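You operate a simulated robot arm through the tools that you are given. There is no shell and no other tool. Be economical: measure what you need, move in short steps, check, and stop when the job is done.

The job below is to be done with a simulated two-armed robot. You get a single attempt, and the scene is never put back.

JOB
Pick up the white bag with a red clip with one hand, pass it to the other hand and put it on the grey bench top. Set down upright: white bag with a red clip.

The check looks at the end state, three seconds after you hand in, the way a careful person would. Anything else that was tipped, shoved, dropped, spilled or broken makes it a failure.

ROBOT AND FRAMES
Two 7-joint arms with two-finger parallel grippers on one trunk, on a base that drives. Base frame: it is fixed to the floor where the robot stands at the start and does not move with it; the origin is under the middle of the robot, x ahead of it, y to its left, z up. Readings come in cm, rad, newtons and seconds.
The left shoulder is at the start at [6, 14.7, 54.3], the right one opposite. With the tool pointing down near the work surface each hand reaches from about 10 to 62 cm from the robot's upright axis, wherever it stands, measured 20 degrees to its own side. Places, roughly: grey bench top [-140, -120, 90]; white bag with a red clip (11x8x15 cm) [70, 0, 90]. Payload 3.43 kg a hand.
Tool frame (each hand has its own): the origin (TCP) lies between the finger pads and is the grasp point; the fingertips stand 3 cm ahead of it; z points along the fingers, y is the line along which they close. The gripper opens to 9.4 cm. The fingers are 2.8 cm wide and 1 cm thick; the gripper's body (5 by 9.6 cm) begins 5.5 cm behind the TCP.
Orientation is told as [roll, pitch, yaw] about the base's x, y, z axes, in that order, counted from this pose: with the fingers straight down and closing along the base's y, the tool's x points along the base's -x, its y along +y and its z along -z.

CONTROLS
- The arms move only by the tool jog_arm. It takes "left_deltas", "right_deltas" or both (then of equal length, played together; a hand with none holds still); each is a list of rows, each a list of 7 numbers: the turn, a rotation vector about the base's x, y, z in rad, then the shift along the base's x, y, z in cm, then the gripper command, from -1 (shut) to 1 (fully open), values between in proportion. In form: [[wx, wy, wz, dx, dy, dz, jaw], ...]. A call has 1 to 12 rows; each row is the pose to reach, as a shift and turn from the pose commanded when the call began. A row lasts 0.2 s, in which the tool goes at most 5 cm and 0.15 rad; a call with a longer step from one row to the next is refused whole, and so is a gripper value outside its range. A pose out of reach is approached as far as the arm can. The call stops where the force on the tool passes 40 N (or 10 N more than at its start, if that is more) or the arm is blocked; 0.2 s more then pass. Each finger travels about 7.2 cm/s and halts on what it meets, pressing with about 25 N; the grip force reading is that of the motor and also rises with nothing between the fingers. The clock runs only during rows and for 0.2 s after the last one: add rows that repeat a pose to give the fingers time. The reply holds the time, the measured pose of the TCP, the force on the tool along the base axes, the opening and the grip force, in the units named above and with some noise, with the torque about the TCP (base axes, N m) and any sound that the robot's microphone picked up.
- Cameras (640 x 400 px; columns grow to the right, rows downward): "scene" is now at [6.19, -0.62, 119.39]; the picture's right is [-0.06, -1.00, 0.00], its down [-0.43, 0.02, -0.90] and it looks along [0.90, -0.05, -0.43] (base axes); focal length 294 px, centre (320, 200). "left" rides on the left gripper at [7.6, -1.4, -10.3] in its tool frame; the picture's right is [0.18, 0.98, 0.00], its down [-0.75, 0.14, -0.64] and it looks along [-0.63, 0.12, 0.77] (tool axes); focal length 243 px, centre (320, 200). "right" rides on the right gripper at [7.6, 1.4, -10.3] in its tool frame; the picture's right is [-0.18, 0.98, 0.00], its down [-0.75, -0.14, -0.64] and it looks along [-0.63, -0.12, 0.77] (tool axes); focal length 243 px, centre (320, 200). There is no depth. A picture from a camera that has moved, and an enlarged one, comes with that camera's place and axes in the base frame and with its lens.
- camera(camera): a new picture of that camera. It takes no simulated time.
- move_column(by): slides the trunk up (or, below 0, down) by that many cm; the arms and the scene camera ride with it, the base frame stays. It gives what a move gives, with no picture.
- steer(legs): drives the robot by 1 to 6 legs, each [ahead, left, turn to the left] in cm, cm and rad, along the robot's own axes; the way and the turn of a leg run together, so that a leg with both is an arc; at most 150 cm and 3.142 rad a leg. The arms and the cameras ride along, it lands a little off, and it stops where it bumps. It gives what a move gives.
- head_to(pan, tilt): turns the head with the scene camera to pan (to the left, within 1.501 rad either way) and tilt (down, from -0.506 to 1.204), counted from straight ahead of the robot. It gives what a move gives.
- zoom(camera, box): a new picture of the part [left, top, right, bottom] of that camera's present view, enlarged. It takes no simulated time.
- close_job(): hands the job in; it is judged then, once.

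Go step by step. Nothing tells you exact positions but the pictures and the camera data: compare them with the known pose of the tool, close in by small moves and look again before you grip or let go. The budget is 120 turns and 88 pictures, counting those below and the enlarged ones. Unless the task says otherwise, let go and move clear before handing in, and close with one line.

The tools are called as a command line: name --argument value ..., lists and objects as JSON in quotes. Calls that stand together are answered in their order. jog_arm: Moves the arms, as the interface text tells. Its arguments: {"type":"object","properties":{"left_deltas":{"type":"array","items":{"type":"array","items":{"type":"number"}}},"right_deltas":{"type":"array","items":{"type":"array","items":{"type":"number"}}}},"required":[]} The other tools are called the same way: move_column (by) slides the trunk up or down; steer (legs) drives the base; head_to (pan, tilt) turns the head that bears the scene camera; camera (camera) takes a picture; zoom (camera, box) takes an enlarged picture of a part of a camera's view; close_job () hands the job in.

At the start:

```text
time_s: 0.0
left_position: [29.68, 9.33, 100.05]
left_tool_rot: [-0.003, -0.003, 0.0]
left_wrist_force: [-0.1, -0.4, -0.7]
left_ft_torque: [-0.02, 0.0, 0.0]
left_opening: 9.39
left_gripper_force: 0.1
right_position: [29.07, -11.41, 100.04]
right_tool_rot: [0.001, -0.004, 0.0]
right_wrist_force: [-0.8, 0.4, 0.3]
right_ft_torque: [0.01, -0.01, -0.01]
right_opening: 9.41
right_gripper_force: 0.0
trunk travel left (down, up): [-25.0, 0.0]
robot x, y, heading: [-0.2, -0.06, 0.001]
head pan, tilt: [-0.056, 0.443]
```

scene: 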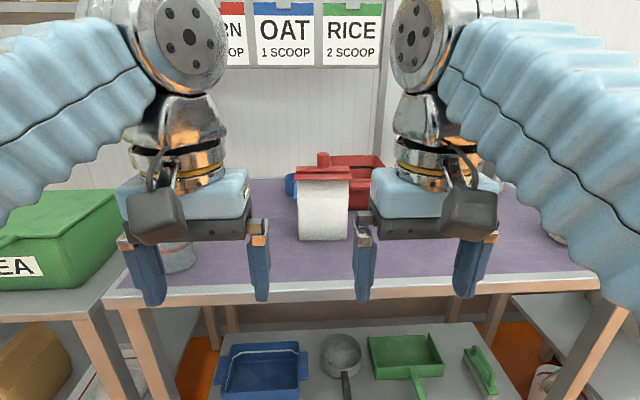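
right: 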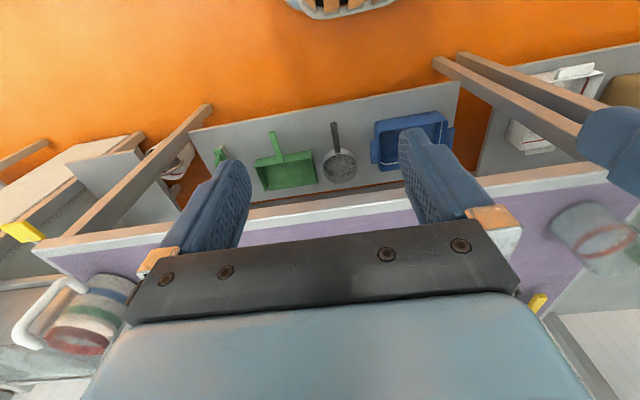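
left: 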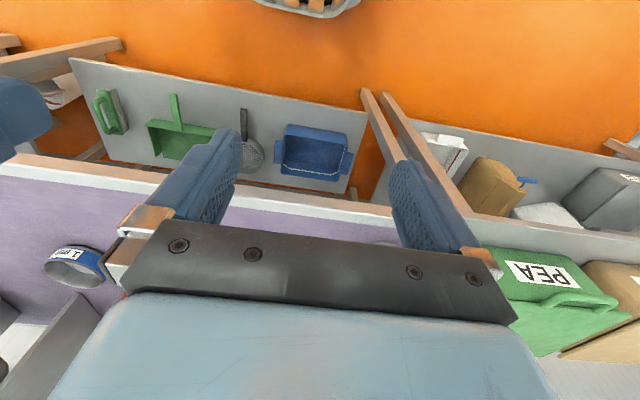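

The white bag with its red clip stands on the purple bench straight ahead, with other items behind it. I'll look closer before moving.

zoom --camera "scene" --box '[220, 130, 420, 255]'

head_to --pan 1.5 --tilt 0.4

camera --camera "scene"

head_to --pan -1.5 --tilt 0.4

camera --camera "scene"

```text
3.20 times, centred on (320, 192) of scene
camera zoom: at [6.19, -0.62, 119.39], right [-0.06, -1.0, 0.0], down [-0.43, 0.02, -0.9], along [0.9, -0.05, -0.43], focal length 940 px, centre (320, 224)
```

zoom: 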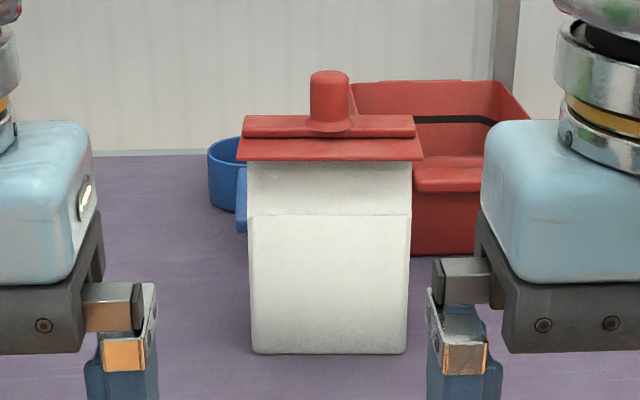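

```text
time_s: 1.6
left_position: [29.69, 9.3, 100.04]
left_tool_rot: [-0.002, -0.004, 0.001]
left_wrist_force: [0.7, 0.2, -0.4]
left_ft_torque: [0.01, -0.01, 0.0]
left_opening: 9.44
left_gripper_force: 0.0
right_position: [29.06, -11.36, 100.06]
right_tool_rot: [0.001, -0.004, 0.0]
right_wrist_force: [-0.1, 0.0, 0.0]
right_ft_torque: [0.03, 0.03, 0.01]
right_opening: 9.4
right_gripper_force: 0.1
trunk travel left (down, up): [-25.0, 0.0]
robot x, y, heading: [0.01, 0.2, 0.001]
head pan, tilt: [1.499, 0.4]
```

```text
83 pictures are left
camera scene: at [-2.33, 9.13, 119.79], right [1.0, -0.07, 0.0], down [-0.03, -0.39, -0.92], along [0.07, 0.92, -0.39], focal length 294 px, centre (320, 200)
```

scene: 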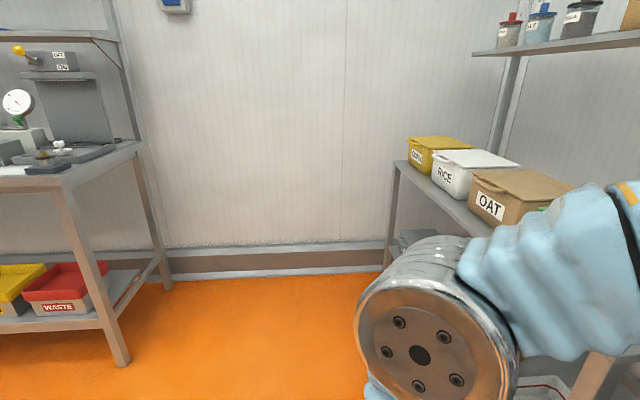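

```text
time_s: 4.2
left_position: [29.73, 9.34, 99.96]
left_tool_rot: [-0.001, -0.003, 0.001]
left_wrist_force: [0.3, 1.0, -0.4]
left_ft_torque: [0.02, -0.01, -0.02]
left_opening: 9.4
left_gripper_force: 0.0
right_position: [29.02, -11.27, 100.04]
right_tool_rot: [0.0, -0.003, -0.001]
right_wrist_force: [0.1, -0.6, 0.6]
right_ft_torque: [0.0, 0.02, -0.01]
right_opening: 9.41
right_gripper_force: 0.1
trunk travel left (down, up): [-25.0, 0.0]
robot x, y, heading: [0.12, 0.09, -0.0]
head pan, tilt: [-1.499, 0.4]
```

```text
82 pictures are left
camera scene: at [-2.34, -9.35, 119.79], right [-1.0, -0.07, 0.0], down [-0.03, 0.39, -0.92], along [0.07, -0.92, -0.39], focal length 294 px, centre (320, 200)
```

scene: 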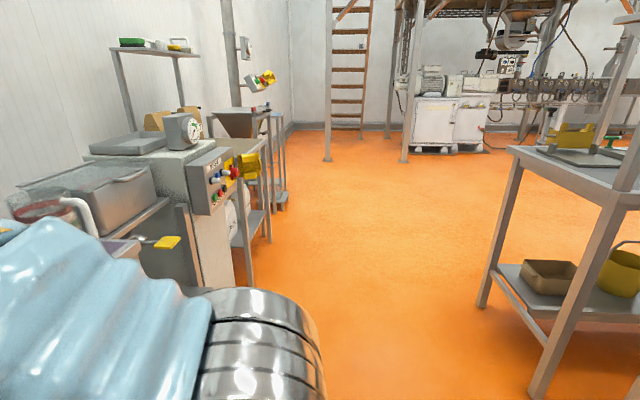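

The bag is either 8 or 11 cm wide as seen from here, depending on the table height. I'll take a view from a lower trunk for parallax.

move_column --by -8

head_to --pan -0.05 --tilt 0.443

zoom --camera "scene" --box '[220, 100, 420, 225]'

camera --camera "scene"

```text
time_s: 5.4
left_position: [29.7, 9.39, 92.06]
left_tool_rot: [-0.001, -0.003, -0.001]
left_wrist_force: [0.5, -0.8, 0.7]
left_ft_torque: [0.0, 0.0, -0.04]
left_opening: 9.4
left_gripper_force: 0.1
right_position: [29.01, -11.28, 91.99]
right_tool_rot: [0.001, -0.004, 0.001]
right_wrist_force: [0.4, -0.3, -0.3]
right_ft_torque: [-0.03, 0.02, 0.02]
right_opening: 9.4
right_gripper_force: 0.0
trunk travel left (down, up): [-17.0, 8.0]
robot x, y, heading: [-0.28, -0.24, 0.001]
head pan, tilt: [-1.499, 0.4]
```

```text
time_s: 7.0
left_position: [29.73, 9.38, 91.96]
left_tool_rot: [-0.002, -0.003, -0.001]
left_wrist_force: [0.3, 0.1, -0.4]
left_ft_torque: [-0.01, 0.01, -0.01]
left_opening: 9.42
left_gripper_force: 0.0
right_position: [28.93, -11.4, 91.94]
right_tool_rot: [0.0, -0.004, 0.001]
right_wrist_force: [-0.2, 0.5, 1.3]
right_ft_torque: [0.02, 0.02, 0.0]
right_opening: 9.4
right_gripper_force: 0.1
trunk travel left (down, up): [-17.0, 8.0]
robot x, y, heading: [-0.02, -0.08, -0.0]
head pan, tilt: [-0.051, 0.443]
```

```text
3.20 times, centred on (320, 162) of scene
camera zoom: at [6.19, -0.58, 111.39], right [-0.05, -1.0, 0.0], down [-0.43, 0.02, -0.9], along [0.9, -0.05, -0.43], focal length 940 px, centre (320, 320)
```

zoom: 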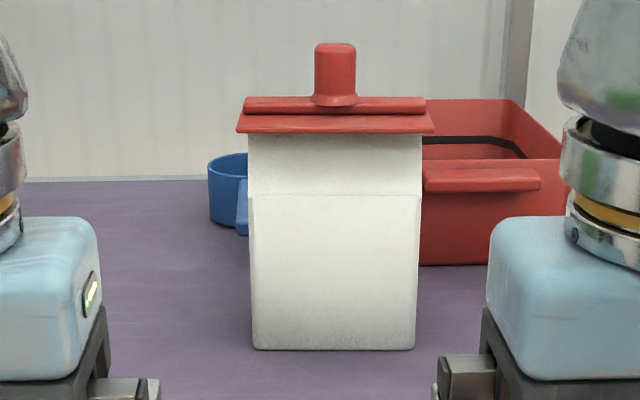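

```text
80 pictures are left
camera scene: at [6.19, -0.58, 111.39], right [-0.05, -1.0, 0.0], down [-0.43, 0.02, -0.9], along [0.9, -0.05, -0.43], focal length 294 px, centre (320, 200)
```

scene: 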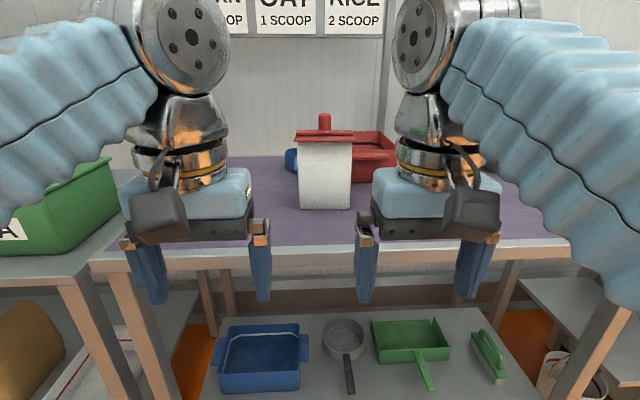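

Triangulating: the purple bench is at z≈82.4. The bag's front face is at x≈62.7, it is centred near [66.7, -4.4], 11 cm wide along y and 8 deep, with a knob on top at z≈98–101.7. My plan is to grasp it from the side with the left hand (pointing -y, closing along x), then pass it to the right hand by the knob. First I'll turn the left hand horizontal in free space.

jog_arm --left_deltas '[[-0.08, 0.08, 0.08, 0, 1, 1, 1], [-0.16, 0.16, 0.16, 0, 2, 2, 1], [-0.24, 0.24, 0.24, 0, 3, 3, 1], [-0.32, 0.32, 0.32, 0, 4, 4, 1], [-0.4, 0.4, 0.4, 0, 5, 4, 1], [-0.48, 0.48, 0.48, 0, 6, 4, 1], [-0.56, 0.56, 0.56, 0, 7, 4, 1], [-0.64, 0.64, 0.64, 0, 8, 4, 1]]'

camera --camera "scene"

```text
time_s: 8.8
left_position: [29.75, 17.42, 96.0]
left_tool_rot: [-0.484, 0.776, 0.487]
left_wrist_force: [0.6, -0.7, -0.2]
left_ft_torque: [0.03, -0.01, -0.02]
left_opening: 9.4
left_gripper_force: 0.2
left hand out of reach, approached as far as the arm can: row 1, 2, 3, 4, 5, 6
right_position: [29.06, -11.3, 92.01]
right_tool_rot: [0.001, -0.001, 0.001]
right_wrist_force: [-0.1, 0.3, 0.2]
right_ft_torque: [-0.01, 0.0, 0.01]
right_opening: 9.39
right_gripper_force: 0.1
trunk travel left (down, up): [-17.0, 8.0]
robot x, y, heading: [0.15, -0.12, -0.002]
head pan, tilt: [-0.051, 0.443]
```

```text
79 pictures are left
camera scene: at [6.21, -0.57, 111.39], right [-0.05, -1.0, 0.0], down [-0.43, 0.02, -0.9], along [0.9, -0.05, -0.43], focal length 294 px, centre (320, 200)
```

scene: 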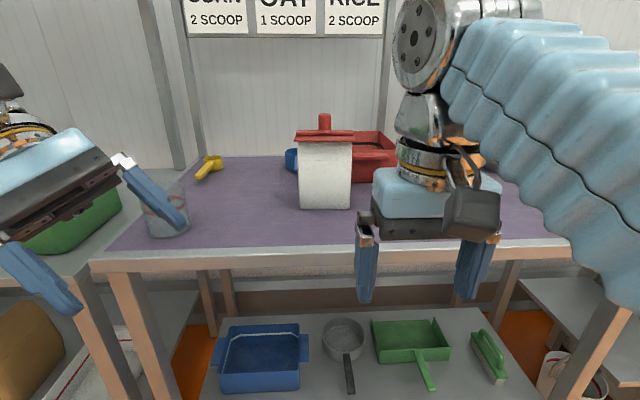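

The left arm turns well so far. The clear view shows a jar on the left of the table, so I'll measure it before finishing the turn.

zoom --camera "scene" --box '[100, 120, 420, 320]'

jog_arm --left_deltas '[[-0.08, 0.08, 0.08, 0, 0, 0, 1], [-0.16, 0.16, 0.16, 0, 0, 0, 1], [-0.24, 0.24, 0.24, 0, 0, 0, 1], [-0.32, 0.32, 0.32, 0, 0, 0, 1], [-0.4, 0.4, 0.4, 0, 0, 0, 1], [-0.48, 0.48, 0.48, 0, 0, 0, 1], [-0.5692, 0.5692, 0.5692, 0, 0, 0, 1]]'

camera --camera "left"

camera --camera "scene"

```text
2.00 times, centred on (260, 220) of scene
camera zoom: at [6.21, -0.57, 111.39], right [-0.05, -1.0, 0.0], down [-0.43, 0.02, -0.9], along [0.9, -0.05, -0.43], focal length 588 px, centre (440, 160)
```

zoom: 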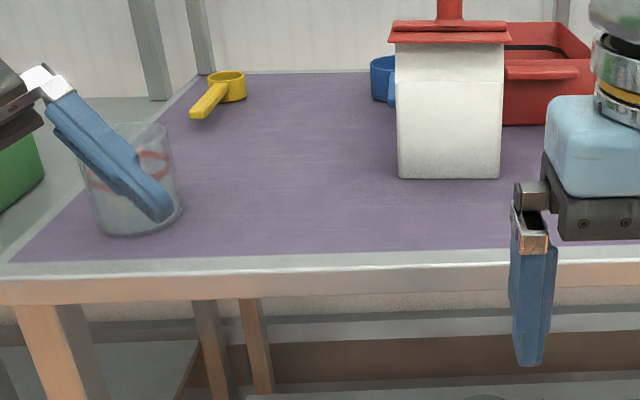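

```text
refused: row 7 steps farther than a row can; nothing moved
```

```text
77 pictures are left
camera left: at [29.24, 21.14, 108.31], right [-0.81, 0.56, -0.2], down [0.59, 0.79, -0.17], along [0.06, -0.25, -0.97], focal length 243 px, centre (320, 200)
```

left: 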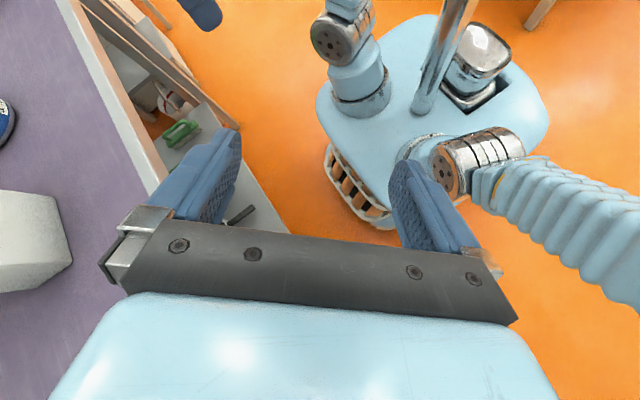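

```text
76 pictures are left
camera scene: at [6.21, -0.57, 111.39], right [-0.05, -1.0, 0.0], down [-0.43, 0.02, -0.9], along [0.9, -0.05, -0.43], focal length 294 px, centre (320, 200)
```

scene: 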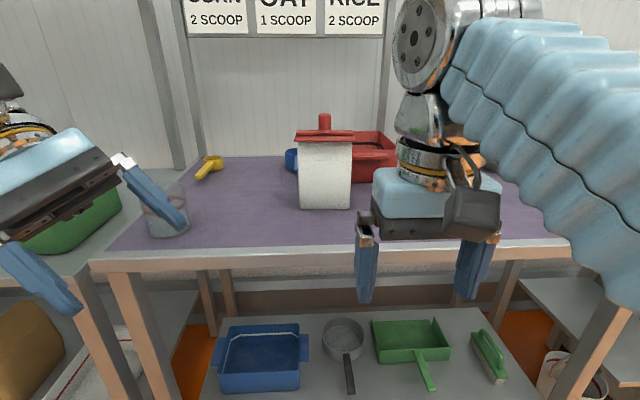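

The jar is at about [55, 25], too close to a left-side approach at the table. So the right hand will lift the bag by its knob first, and the left will take it from the side in free air. I'll finish turning the left hand, raise both hands, then drive closer.

jog_arm --left_deltas '[[-0.08, 0.08, 0.08, -1, 1, 1, 1], [-0.16, 0.16, 0.16, -2, 2, 2, 1], [-0.24, 0.24, 0.24, -3, 3, 3, 1], [-0.32, 0.32, 0.32, -4, 4, 4, 1], [-0.4, 0.4, 0.4, -4, 5, 4, 1], [-0.48, 0.48, 0.48, -4, 5, 4, 1], [-0.56, 0.56, 0.56, -4, 5, 4, 1], [-0.5692, 0.5692, 0.5692, -4, 5, 4, 1]]' --right_deltas '[[0, 0, 0, 0, 0, 2, 1], [0, 0, 0, 0, 0, 4, 1], [0, 0, 0, 0, 0, 6, 1], [0, 0, 0, 0, 0, 8, 1], [0, 0, 0, 0, 0, 10, 1], [0, 0, 0, 0, 0, 10, 1], [0, 0, 0, 0, 0, 10, 1], [0, 0, 0, 0, 0, 10, 1]]'

move_column --by 8

camera --camera "scene"

```text
time_s: 10.6
left_position: [25.82, 22.24, 99.91]
left_tool_rot: [0.751, 1.568, 2.326]
left_wrist_force: [0.0, -0.1, -1.0]
left_ft_torque: [-0.03, -0.02, -0.01]
left_opening: 9.39
left_gripper_force: 0.1
right_position: [28.65, -11.53, 92.2]
right_tool_rot: [-0.001, -0.004, 0.0]
right_wrist_force: [-0.2, -0.5, -0.3]
right_ft_torque: [0.01, -0.01, 0.0]
right_opening: 9.41
right_gripper_force: 0.0
right hand out of reach, approached as far as the arm can: row 1, 2, 3, 4, 5, 6, 7, 8
trunk travel left (down, up): [-17.0, 8.0]
robot x, y, heading: [-0.09, -0.0, 0.005]
head pan, tilt: [-0.051, 0.443]
```

```text
time_s: 11.8
left_position: [25.74, 22.33, 107.97]
left_tool_rot: [0.226, 1.568, 1.799]
left_wrist_force: [0.0, -0.2, 0.4]
left_ft_torque: [0.02, 0.02, 0.01]
left_opening: 9.39
left_gripper_force: 0.1
right_position: [28.79, -11.63, 100.16]
right_tool_rot: [0.001, -0.002, 0.0]
right_wrist_force: [-0.7, 0.1, 0.6]
right_ft_torque: [-0.03, -0.01, 0.01]
right_opening: 9.37
right_gripper_force: 0.0
trunk travel left (down, up): [-25.0, 0.0]
robot x, y, heading: [0.28, 0.02, -0.001]
head pan, tilt: [-0.051, 0.443]
```

```text
75 pictures are left
camera scene: at [6.19, -0.56, 119.38], right [-0.05, -1.0, 0.0], down [-0.43, 0.02, -0.9], along [0.9, -0.05, -0.43], focal length 294 px, centre (320, 200)
```

scene: 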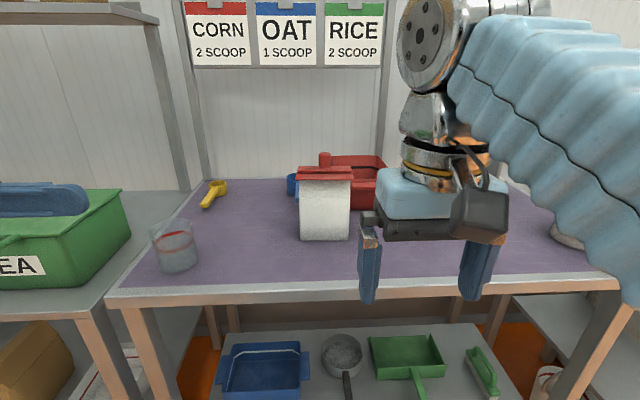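

The right hand seems capped near z≈100 with the tool pointing down here. I'll test whether it can go higher when tilted forward about 35–45° and further out; the space ahead is clear up to the bag.

jog_arm --right_deltas '[[0, -0.13, 0, 1, 0, 1, 1], [0, -0.26, 0, 2, 1, 2, 1], [0, -0.39, 0, 3, 2, 3, 1], [0, -0.52, 0, 4, 3, 4, 1], [0, -0.65, 0, 5, 4, 5, 1], [0, -0.7, 0, 6, 5, 6, 1], [0, -0.7, 0, 8, 6, 8, 1], [0, -0.7, 0, 10, 7, 10, 1], [0, -0.7, 0, 10, 7, 10, 1]]'

```text
time_s: 13.8
left_position: [25.79, 22.18, 107.97]
left_tool_rot: [0.283, 1.567, 1.857]
left_wrist_force: [0.3, -0.3, 0.4]
left_ft_torque: [-0.03, 0.01, -0.02]
left_opening: 9.4
left_gripper_force: 0.0
right_position: [38.64, -4.61, 109.99]
right_tool_rot: [0.001, -0.703, 0.002]
right_wrist_force: [0.3, 0.1, -0.1]
right_ft_torque: [-0.03, -0.01, 0.01]
right_opening: 9.4
right_gripper_force: 0.1
trunk travel left (down, up): [-25.0, 0.0]
robot x, y, heading: [0.54, 0.08, 0.002]
head pan, tilt: [-0.051, 0.443]
```

Tilting forward gives the height needed. I'll drive 10 cm ahead; the hands are clear of everything.

steer --legs '[[10, 0, 0]]'

camera --camera "scene"

camera --camera "right"

```text
time_s: 14.9
left_position: [35.82, 22.1, 107.95]
left_tool_rot: [0.136, 1.568, 1.707]
left_wrist_force: [0.0, -0.6, 0.5]
left_ft_torque: [-0.03, -0.01, 0.02]
left_opening: 9.4
left_gripper_force: 0.1
right_position: [48.81, -4.71, 110.04]
right_tool_rot: [-0.002, -0.702, -0.002]
right_wrist_force: [-0.3, -0.2, 0.2]
right_ft_torque: [-0.03, -0.03, 0.02]
right_opening: 9.41
right_gripper_force: 0.1
trunk travel left (down, up): [-25.0, 0.0]
robot x, y, heading: [10.28, -0.18, -0.003]
head pan, tilt: [-0.051, 0.443]
```

```text
74 pictures are left
camera scene: at [16.26, -0.59, 119.39], right [-0.05, -1.0, 0.0], down [-0.43, 0.02, -0.9], along [0.9, -0.05, -0.43], focal length 294 px, centre (320, 200)
```

scene: 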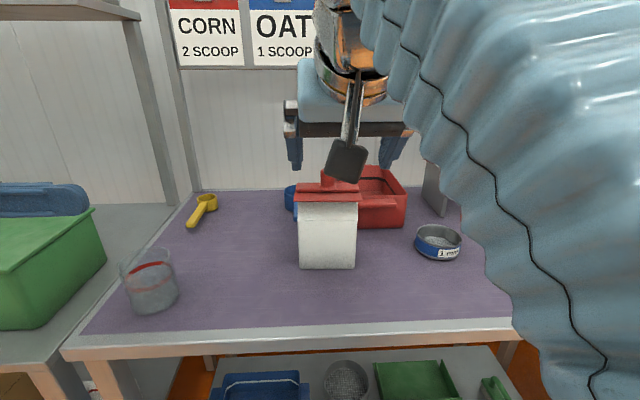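

```text
73 pictures are left
camera right: at [36.2, -3.39, 112.97], right [0.14, 0.98, 0.12], down [0.16, -0.14, 0.98], along [0.98, -0.12, -0.18], focal length 243 px, centre (320, 200)
```

right: 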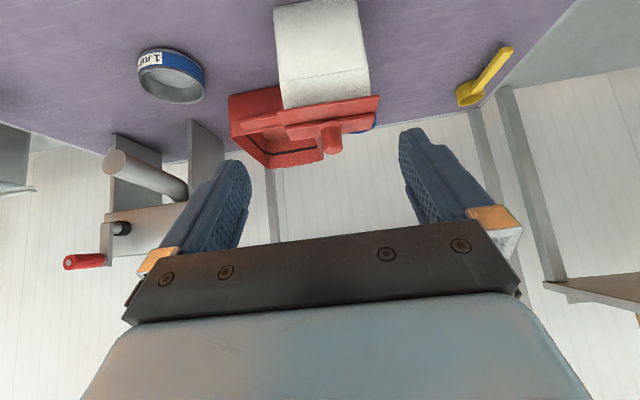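

The right wrist camera sees the knob and clip clearly. I'll zoom from both cameras to fix the knob's place and the bag's yaw.

zoom --camera "right" --box '[220, 0, 420, 180]'

zoom --camera "scene" --box '[260, 160, 420, 280]'

```text
2.22 times, centred on (320, 90) of right
camera zoom: at [36.2, -3.39, 112.97], right [0.14, 0.98, 0.12], down [0.16, -0.14, 0.98], along [0.98, -0.12, -0.18], focal length 539 px, centre (320, 444)
```

zoom: 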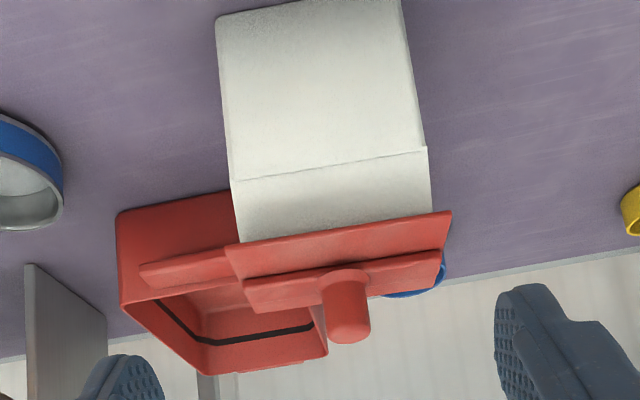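

```text
3.33 times, centred on (340, 220) of scene
camera zoom: at [16.26, -0.59, 119.39], right [-0.05, -1.0, 0.0], down [-0.43, 0.02, -0.9], along [0.9, -0.05, -0.43], focal length 980 px, centre (253, 133)
```

zoom: 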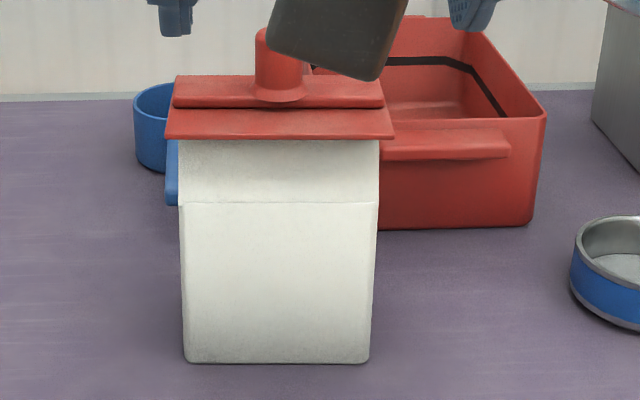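

Knob centre ≈ [65.5, -4.5], z≈99–102; the bag is nearly square to the frame. I'll move the open right hand above and around the knob and stop just higher than it to check.

jog_arm --right_deltas '[[0, 0, 0, 3, 0.2, 0, 1], [0, 0, 0, 6, 0.2, -1, 1], [0, 0, 0, 9, 0.2, -2, 1], [0, 0, 0, 12, 0.2, -3, 1], [0, 0, 0, 14, 0.2, -4, 1], [0, 0, 0, 15.3, 0.2, -5, 1], [0, 0, 0, 15.3, 0.2, -5, 1]]'

camera --camera "right"

zoom --camera "scene" --box '[220, 100, 460, 250]'

```text
time_s: 16.5
left_position: [35.79, 22.25, 107.99]
left_tool_rot: [0.237, 1.568, 1.808]
left_wrist_force: [0.5, -0.2, -0.2]
left_ft_torque: [0.0, 0.03, -0.01]
left_opening: 9.39
left_gripper_force: 0.1
right_position: [64.22, -4.48, 104.94]
right_tool_rot: [0.0, -0.705, 0.0]
right_wrist_force: [0.2, -0.9, 0.1]
right_ft_torque: [-0.01, 0.05, -0.04]
right_opening: 9.39
right_gripper_force: 0.1
trunk travel left (down, up): [-25.0, 0.0]
robot x, y, heading: [10.31, -0.41, -0.004]
head pan, tilt: [-0.051, 0.443]
```

```text
70 pictures are left
camera right: at [51.69, -3.09, 107.94], right [0.14, 0.98, 0.12], down [0.16, -0.14, 0.98], along [0.98, -0.12, -0.18], focal length 243 px, centre (320, 200)
```

right: 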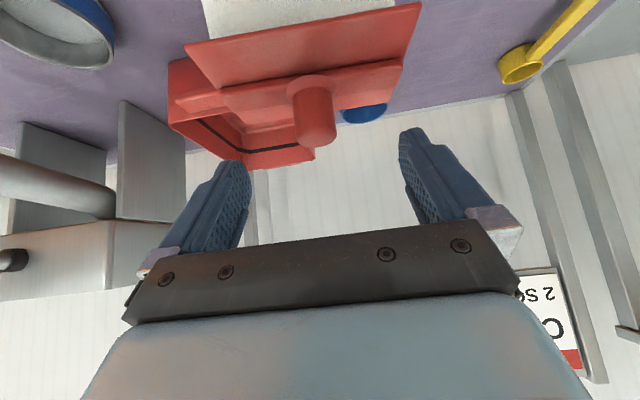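

```text
2.67 times, centred on (340, 175) of scene
camera zoom: at [16.3, -0.58, 119.39], right [-0.05, -1.0, 0.0], down [-0.43, 0.02, -0.9], along [0.9, -0.05, -0.43], focal length 784 px, centre (267, 267)
```

zoom: 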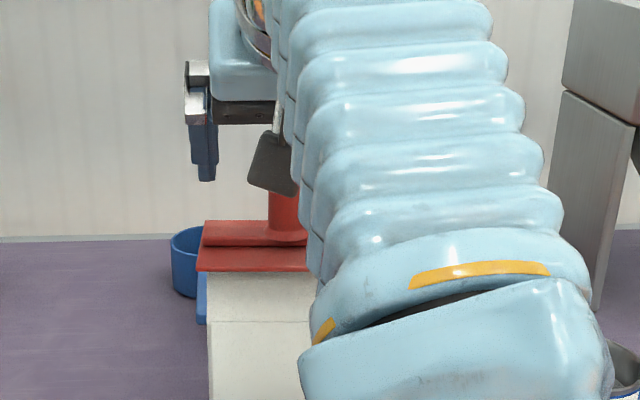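

The knob is centred at about [65.7, -4.45], right between the fingers. I'll lower by 2.7 cm and check the forces.

jog_arm --right_deltas '[[0, 0, 0, 0, 0, -1, 1], [0, 0, 0, 0, 0, -2, 1], [0, 0, 0, 0, 0, -2.7, 1], [0, 0, 0, 0, 0, -2.7, 1]]'

zoom --camera "right" --box '[140, 0, 480, 240]'

```text
time_s: 17.5
left_position: [35.91, 22.22, 107.91]
left_tool_rot: [0.217, 1.567, 1.788]
left_wrist_force: [0.2, -0.1, 0.3]
left_ft_torque: [0.01, 0.01, -0.03]
left_opening: 9.4
left_gripper_force: 0.0
right_position: [64.07, -4.57, 102.35]
right_tool_rot: [0.001, -0.703, 0.001]
right_wrist_force: [-0.4, -0.7, -0.3]
right_ft_torque: [0.0, 0.02, 0.01]
right_opening: 9.39
right_gripper_force: 0.1
trunk travel left (down, up): [-25.0, 0.0]
robot x, y, heading: [9.78, -0.36, 0.0]
head pan, tilt: [-0.051, 0.443]
```

```text
1.67 times, centred on (310, 120) of right
camera zoom: at [51.58, -3.17, 105.29], right [0.14, 0.98, 0.12], down [0.16, -0.14, 0.98], along [0.98, -0.12, -0.18], focal length 404 px, centre (337, 333)
```

zoom: 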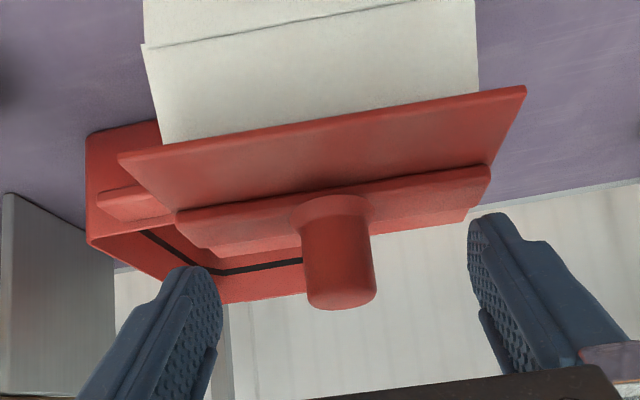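

The fingers straddle the knob with about 2.5 cm of overlap. I'll close them.

jog_arm --right_deltas '[[0, 0, 0, 0, 0, 0, 0.2], [0, 0, 0, 0, 0, 0, -0.5], [0, 0, 0, 0, 0, 0, -1], [0, 0, 0, 0, 0, 0, -1], [0, 0, 0, 0, 0, 0, -1], [0, 0, 0, 0, 0, 0, -1], [0, 0, 0, 0, 0, 0, -1]]'

zoom --camera "right" --box '[140, 0, 480, 240]'

```text
time_s: 19.1
left_position: [35.87, 22.24, 107.92]
left_tool_rot: [0.233, 1.567, 1.803]
left_wrist_force: [-0.6, 0.5, 0.1]
left_ft_torque: [0.0, 0.02, -0.01]
left_opening: 9.4
left_gripper_force: 0.2
right_position: [64.08, -4.62, 102.41]
right_tool_rot: [0.0, -0.702, -0.003]
right_wrist_force: [-0.6, 0.5, -0.2]
right_ft_torque: [0.05, 0.0, 0.03]
right_opening: 2.43
right_gripper_force: 25.2
trunk travel left (down, up): [-25.0, 0.0]
robot x, y, heading: [9.89, -0.17, 0.002]
head pan, tilt: [-0.051, 0.443]
```

```text
1.67 times, centred on (310, 120) of right
camera zoom: at [51.58, -3.17, 105.3], right [0.14, 0.98, 0.12], down [0.16, -0.14, 0.98], along [0.98, -0.12, -0.18], focal length 404 px, centre (337, 333)
```

zoom: 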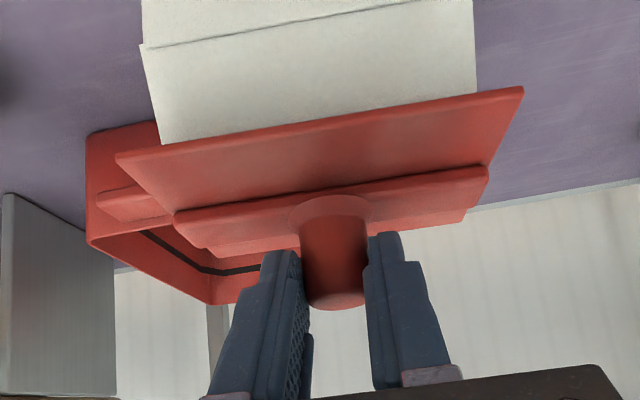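

The knob is gripped at 2.43 cm opening. I'll lift in small steps and watch the load.

jog_arm --right_deltas '[[0, 0, 0, 0, 0, 0.5, -1], [0, 0, 0, 0, 0, 1, -1], [0, 0, 0, 0, 0, 1.5, -1], [0, 0, 0, 0, 0, 2, -1], [0, 0, 0, 0, 0, 2, -1], [0, 0, 0, 0, 0, 2, -1]]'

camera --camera "scene"

camera --camera "right"

```text
time_s: 20.5
left_position: [35.85, 22.25, 107.97]
left_tool_rot: [0.25, 1.567, 1.823]
left_wrist_force: [-0.6, -0.5, 0.3]
left_ft_torque: [0.0, 0.03, 0.0]
left_opening: 9.39
left_gripper_force: 0.0
right_position: [64.13, -4.34, 104.35]
right_tool_rot: [0.001, -0.704, -0.003]
right_wrist_force: [0.4, 0.0, -1.7]
right_ft_torque: [0.0, 0.06, -0.01]
right_opening: 2.44
right_gripper_force: 24.8
trunk travel left (down, up): [-25.0, 0.0]
robot x, y, heading: [10.29, 0.18, -0.002]
head pan, tilt: [-0.051, 0.443]
```

```text
66 pictures are left
camera scene: at [16.3, -0.59, 119.39], right [-0.05, -1.0, 0.0], down [-0.43, 0.02, -0.9], along [0.9, -0.05, -0.43], focal length 294 px, centre (320, 200)
```

scene: 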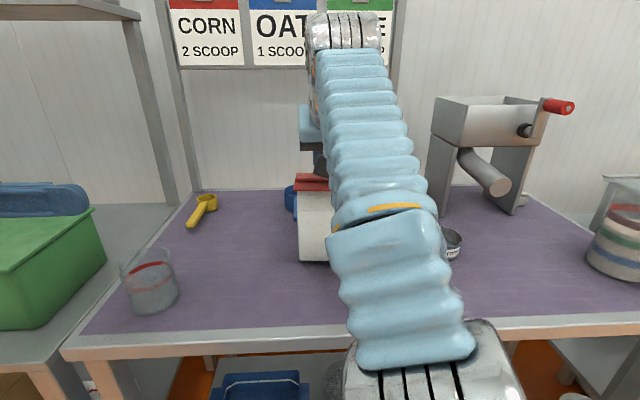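

```text
65 pictures are left
camera right: at [51.57, -3.12, 107.31], right [0.14, 0.98, 0.12], down [0.16, -0.14, 0.98], along [0.98, -0.12, -0.18], focal length 243 px, centre (320, 200)
```

right: 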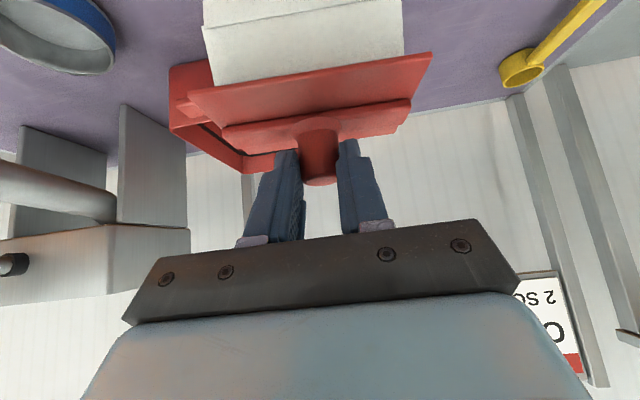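

The bag is lifted, hanging upright and light (~0.2 kg). I'll raise it a little more and back the base away from the table for the handover.

jog_arm --right_deltas '[[0, 0, 0, 0, 0, 1, -1], [0, 0, 0, 0, 0, 2, -1], [0, 0, 0, 0, 0, 3, -1], [0, 0, 0, 0, 0, 4, -1], [0, 0, 0, 0, 0, 4, -1]]'

steer --legs '[[-40, 0, 0]]'

jog_arm --right_deltas '[[0, 0, 0, -3, 0, 0, -1], [0, 0, 0, -6, 0, 0, -1], [0, 0, 0, -9, 0, 0, -1], [0, 0, 0, -12, 0, 0, -1], [0, 0, 0, -14, 0, 0, -1], [0, 0, 0, -14, 0, 0, -1]]'

camera --camera "scene"

camera --camera "left"

```text
time_s: 21.7
left_position: [35.88, 22.18, 107.86]
left_tool_rot: [0.274, 1.567, 1.846]
left_wrist_force: [0.2, -0.2, 0.4]
left_ft_torque: [0.0, 0.02, -0.01]
left_opening: 9.41
left_gripper_force: 0.1
right_position: [63.9, -4.63, 108.2]
right_tool_rot: [0.0, -0.702, 0.0]
right_wrist_force: [0.8, -0.5, -1.7]
right_ft_torque: [0.02, 0.0, 0.02]
right_opening: 2.44
right_gripper_force: 25.3
trunk travel left (down, up): [-25.0, 0.0]
robot x, y, heading: [10.28, -0.17, -0.001]
head pan, tilt: [-0.051, 0.443]
```

```text
time_s: 24.2
left_position: [-3.64, 22.27, 108.0]
left_tool_rot: [0.295, 1.568, 1.857]
left_wrist_force: [0.8, 0.6, 0.1]
left_ft_torque: [0.01, 0.02, -0.04]
left_opening: 9.42
left_gripper_force: 0.1
right_position: [24.01, -4.75, 108.15]
right_tool_rot: [0.001, -0.703, -0.008]
right_wrist_force: [-0.2, 0.4, -1.4]
right_ft_torque: [0.0, 0.04, 0.0]
right_opening: 2.42
right_gripper_force: 25.0
trunk travel left (down, up): [-25.0, 0.0]
robot x, y, heading: [-29.44, 0.38, -0.015]
head pan, tilt: [-0.051, 0.443]
```

```text
time_s: 25.6
left_position: [-3.67, 22.28, 107.98]
left_tool_rot: [0.199, 1.568, 1.759]
left_wrist_force: [-0.1, -1.1, -0.1]
left_ft_torque: [0.0, -0.03, 0.0]
left_opening: 9.38
left_gripper_force: 0.1
right_position: [10.11, -4.61, 108.1]
right_tool_rot: [0.001, -0.701, -0.009]
right_wrist_force: [0.4, 0.5, -2.5]
right_ft_torque: [-0.03, 0.01, -0.01]
right_opening: 2.42
right_gripper_force: 24.8
trunk travel left (down, up): [-25.0, 0.0]
robot x, y, heading: [-29.18, 0.39, -0.011]
head pan, tilt: [-0.051, 0.443]
```

```text
64 pictures are left
camera scene: at [-23.48, -0.41, 119.39], right [-0.06, -1.0, 0.0], down [-0.43, 0.03, -0.9], along [0.9, -0.05, -0.43], focal length 294 px, centre (320, 200)
```

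scene: 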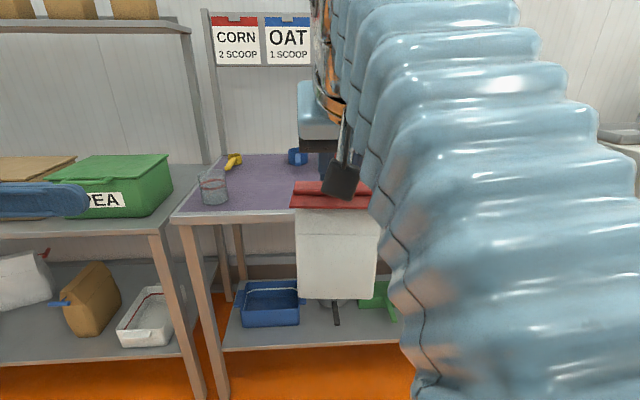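

```text
63 pictures are left
camera left: at [-2.27, 32.5, 115.55], right [-0.98, 0.01, 0.18], down [-0.14, 0.65, -0.75], along [-0.12, -0.76, -0.63], focal length 243 px, centre (320, 200)
```

left: 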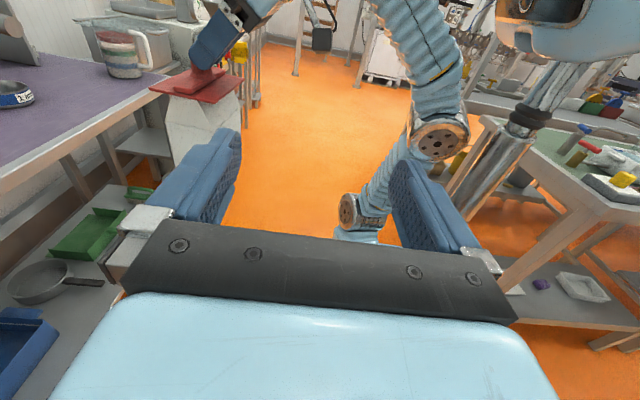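

The bag hangs upright from the right hand; its body should span z≈88–99, centred near [12, -4.5]. I'll bring the left hand level with the body, standing off on the left, and look.

jog_arm --left_deltas '[[0, 0, 0, 2.6, -1, -2.4, 1], [0, 0, 0, 5.2, -2, -4.8, 1], [0, 0, 0, 7.8, -4, -7.2, 1], [0, 0, 0, 10.4, -5, -9.6, 1], [0, 0, 0, 13, -6, -12, 1], [0, 0, 0, 15.7, -7, -14, 1], [0, 0, 0, 15.7, -7, -14, 1]]'

camera --camera "left"

camera --camera "scene"

```text
time_s: 27.2
left_position: [12.26, 15.18, 93.97]
left_tool_rot: [0.126, 1.567, 1.687]
left_wrist_force: [0.0, 0.5, -0.3]
left_ft_torque: [-0.03, -0.02, -0.01]
left_opening: 9.4
left_gripper_force: 0.1
right_position: [10.17, -4.75, 108.15]
right_tool_rot: [0.001, -0.702, -0.008]
right_wrist_force: [0.5, 0.8, -2.0]
right_ft_torque: [0.0, 0.07, -0.02]
right_opening: 2.43
right_gripper_force: 24.7
trunk travel left (down, up): [-25.0, 0.0]
robot x, y, heading: [-29.93, 0.65, -0.01]
head pan, tilt: [-0.051, 0.443]
```

```text
62 pictures are left
camera left: at [13.69, 25.43, 101.53], right [-0.98, 0.01, 0.18], down [-0.14, 0.65, -0.75], along [-0.12, -0.76, -0.63], focal length 243 px, centre (320, 200)
```

left: 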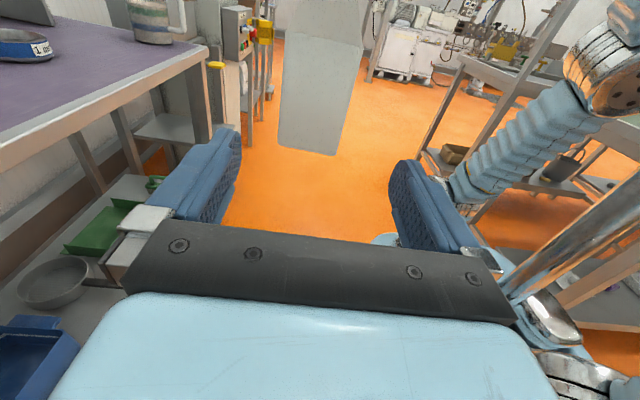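

```text
61 pictures are left
camera scene: at [-23.44, -0.41, 119.38], right [-0.06, -1.0, 0.0], down [-0.43, 0.03, -0.9], along [0.9, -0.05, -0.43], focal length 294 px, centre (320, 200)
```

scene: 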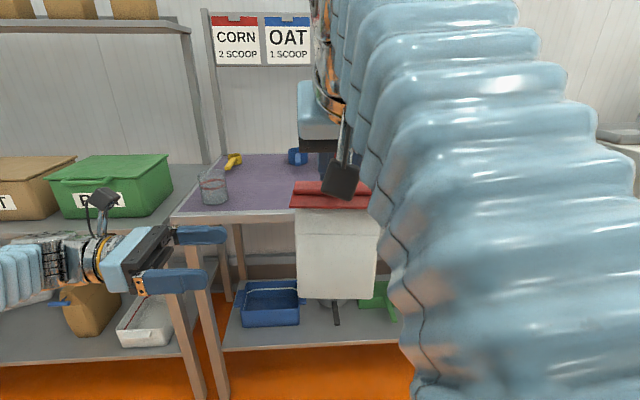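

I'll zoom to check the bag's end face against the jaw opening.

zoom --camera "left" --box '[180, 0, 440, 200]'

```text
2.00 times, centred on (310, 100) of left
camera zoom: at [13.69, 25.43, 101.53], right [-0.98, 0.01, 0.18], down [-0.14, 0.65, -0.75], along [-0.12, -0.76, -0.63], focal length 485 px, centre (340, 400)
```

zoom: 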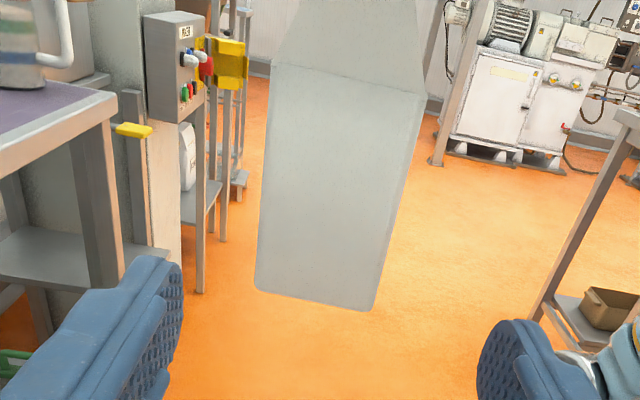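

The body is about 6.5 cm deep, spanning x≈9.5–16.0 at its left end (y≈1). I'll shift the left hand 0.5 cm in x and bring the fingertips up to the bag edge.

jog_arm --left_deltas '[[0, 0, 0, 0.2, -3, 0, 1], [0, 0, 0, 0.5, -6, 0, 1], [0, 0, 0, 0.5, -8, 0, 1], [0, 0, 0, 0.5, -10, 0, 1], [0, 0, 0, 0.5, -10, 0, 1]]'

camera --camera "left"

zoom --camera "scene" --box '[160, 150, 400, 320]'

```text
time_s: 28.4
left_position: [12.66, 5.09, 93.75]
left_tool_rot: [0.323, 1.567, 1.883]
left_wrist_force: [-0.6, -0.4, -0.3]
left_ft_torque: [-0.01, 0.01, 0.01]
left_opening: 9.42
left_gripper_force: 0.0
right_position: [10.15, -4.69, 108.2]
right_tool_rot: [0.002, -0.703, -0.008]
right_wrist_force: [-0.5, -0.5, -1.5]
right_ft_torque: [0.01, 0.03, 0.0]
right_opening: 2.42
right_gripper_force: 24.6
trunk travel left (down, up): [-25.0, 0.0]
robot x, y, heading: [-29.47, 0.28, -0.01]
head pan, tilt: [-0.051, 0.443]
```

```text
59 pictures are left
camera left: at [14.11, 15.32, 101.35], right [-0.98, 0.01, 0.19], down [-0.14, 0.65, -0.75], along [-0.13, -0.76, -0.63], focal length 243 px, centre (320, 200)
```

left: 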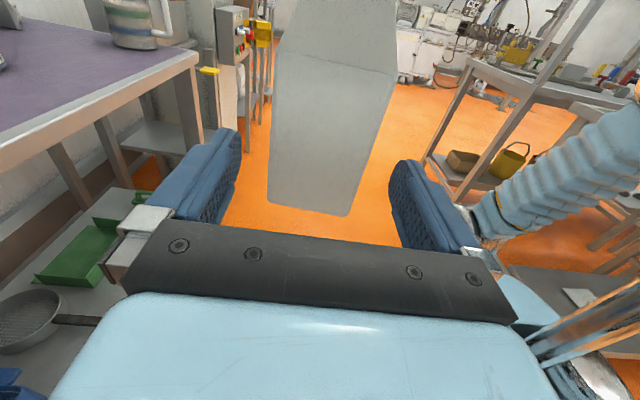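

```text
2.35 times, centred on (280, 235) of scene
camera zoom: at [-23.46, -0.41, 119.39], right [-0.06, -1.0, 0.0], down [-0.43, 0.03, -0.9], along [0.9, -0.05, -0.43], focal length 691 px, centre (414, 118)
```

zoom: 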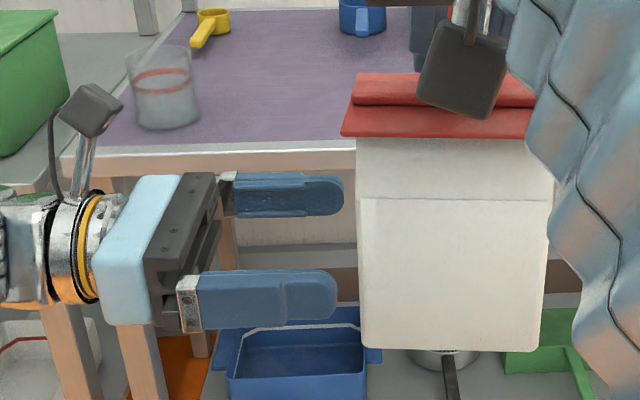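

Alignment is good: the jaw spans x≈8–17.4 and the bag x≈9–15.6. I'll slide in 7 cm and check.

jog_arm --left_deltas '[[0, 0, 0, -0.2, -1.5, 0, 1], [0, 0, 0, -0.2, -3, 0, 1], [0, 0, 0, -0.2, -4.5, 0, 1], [0, 0, 0, -0.2, -6, 0, 1], [0, 0, 0, -0.2, -7, 0, 1], [0, 0, 0, -0.2, -7, 0, 1]]'

camera --camera "left"

zoom --camera "scene" --box '[160, 150, 400, 320]'

```text
time_s: 29.8
left_position: [12.47, -1.71, 93.94]
left_tool_rot: [0.186, 1.566, 1.755]
left_wrist_force: [0.3, 0.5, -0.2]
left_ft_torque: [0.0, 0.0, 0.04]
left_opening: 9.39
left_gripper_force: 0.1
right_position: [10.32, -4.86, 108.14]
right_tool_rot: [0.001, -0.703, -0.009]
right_wrist_force: [0.3, -0.1, -1.3]
right_ft_torque: [0.02, 0.03, -0.01]
right_opening: 2.41
right_gripper_force: 24.8
trunk travel left (down, up): [-25.0, 0.0]
robot x, y, heading: [-29.18, 0.5, -0.014]
head pan, tilt: [-0.051, 0.443]
```

```text
57 pictures are left
camera left: at [13.86, 8.43, 101.55], right [-0.98, 0.01, 0.18], down [-0.14, 0.65, -0.75], along [-0.12, -0.76, -0.63], focal length 243 px, centre (320, 200)
```

left: 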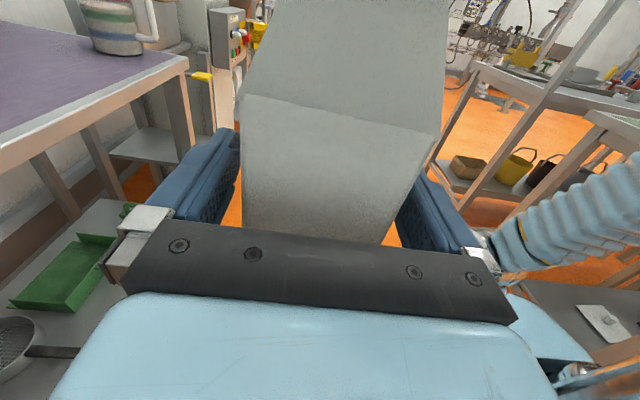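

```text
2.35 times, centred on (280, 235) of scene
camera zoom: at [-23.46, -0.41, 119.39], right [-0.06, -1.0, 0.0], down [-0.43, 0.03, -0.9], along [0.9, -0.05, -0.43], focal length 691 px, centre (414, 118)
```

zoom: 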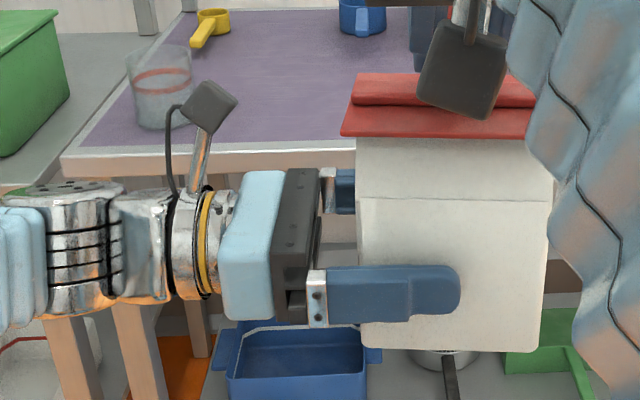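

The left fingers straddle the bag body to its middle. I'll close the left hand while the right keeps holding.

jog_arm --left_deltas '[[0, 0, 0, 0, 0, 0, 0.6], [0, 0, 0, 0, 0, 0, 0.4], [0, 0, 0, 0, 0, 0, 0.2], [0, 0, 0, 0, 0, 0, -0.3], [0, 0, 0, 0, 0, 0, -1], [0, 0, 0, 0, 0, 0, -1], [0, 0, 0, 0, 0, 0, -1]]'

zoom --camera "scene" --box '[160, 150, 400, 320]'

camera --camera "left"

```text
time_s: 31.4
left_position: [12.35, -1.82, 93.75]
left_tool_rot: [0.243, 1.567, 1.805]
left_wrist_force: [-0.3, 0.0, 0.6]
left_ft_torque: [0.06, -0.06, 0.01]
left_opening: 7.47
left_gripper_force: 25.0
right_position: [10.2, -4.71, 108.25]
right_tool_rot: [0.0, -0.703, -0.009]
right_wrist_force: [-0.6, 0.3, -0.3]
right_ft_torque: [0.03, 0.01, 0.02]
right_opening: 2.44
right_gripper_force: 24.6
trunk travel left (down, up): [-25.0, 0.0]
robot x, y, heading: [-29.39, 0.26, -0.009]
head pan, tilt: [-0.051, 0.443]
heard: snap
```

```text
2.35 times, centred on (280, 235) of scene
camera zoom: at [-23.46, -0.41, 119.39], right [-0.06, -1.0, 0.0], down [-0.43, 0.03, -0.9], along [0.9, -0.05, -0.43], focal length 691 px, centre (414, 118)
```

zoom: 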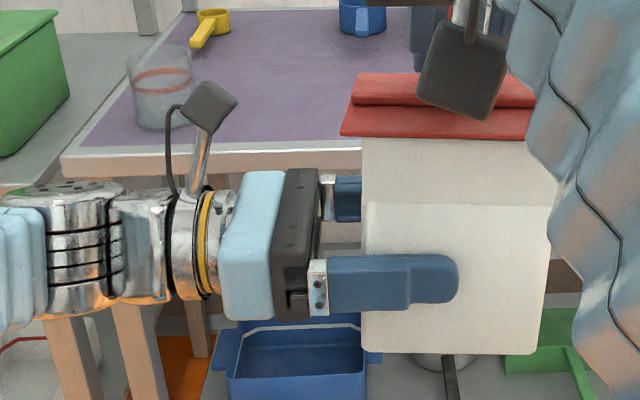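

```text
54 pictures are left
camera left: at [13.86, 8.45, 101.54], right [-0.98, 0.01, 0.18], down [-0.14, 0.65, -0.75], along [-0.12, -0.76, -0.63], focal length 243 px, centre (320, 200)
```

left: 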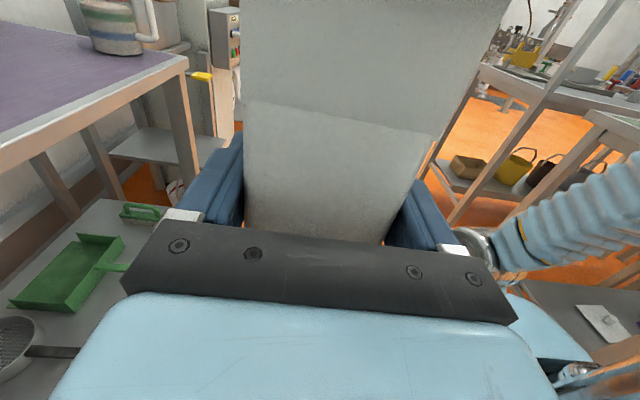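

I heard a "snap", and the top of the bag looks different – the clip may have come loose. I'll inspect before moving anything.

camera --camera "right"

zoom --camera "right" --box '[170, 0, 450, 180]'

zoom --camera "scene" --box '[260, 160, 400, 260]'

```text
53 pictures are left
camera right: at [-2.28, -3.27, 111.15], right [0.15, 0.98, 0.12], down [0.16, -0.14, 0.98], along [0.98, -0.13, -0.18], focal length 243 px, centre (320, 200)
```

right: 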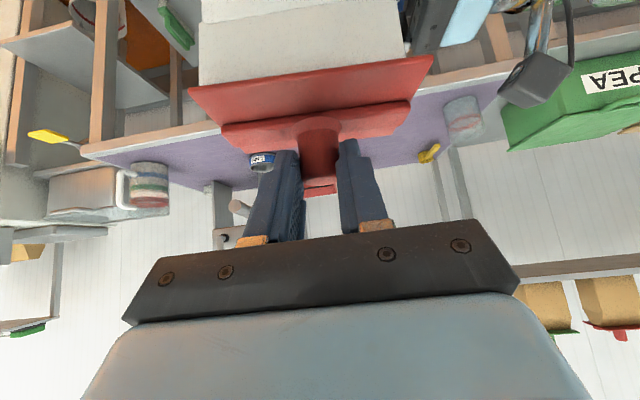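

```text
2.22 times, centred on (310, 90) of right
camera zoom: at [-2.28, -3.27, 111.15], right [0.15, 0.98, 0.12], down [0.16, -0.14, 0.98], along [0.98, -0.13, -0.18], focal length 539 px, centre (342, 444)
```

zoom: 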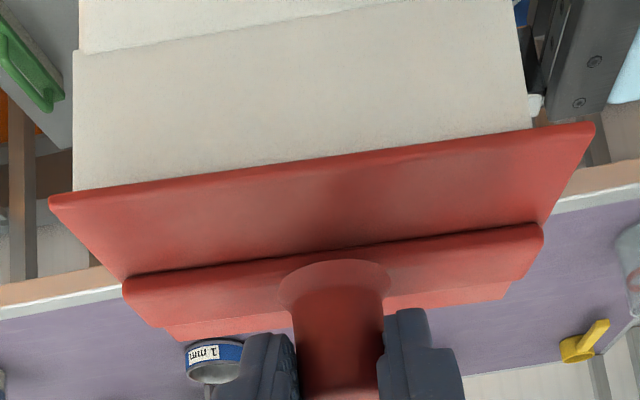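

```text
4.00 times, centred on (330, 210) of scene
camera zoom: at [-23.46, -0.41, 119.39], right [-0.06, -1.0, 0.0], down [-0.43, 0.03, -0.9], along [0.9, -0.05, -0.43], focal length 1175 px, centre (280, 160)
```

zoom: 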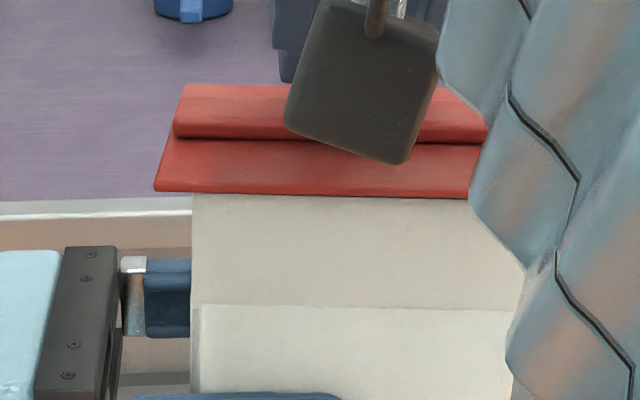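

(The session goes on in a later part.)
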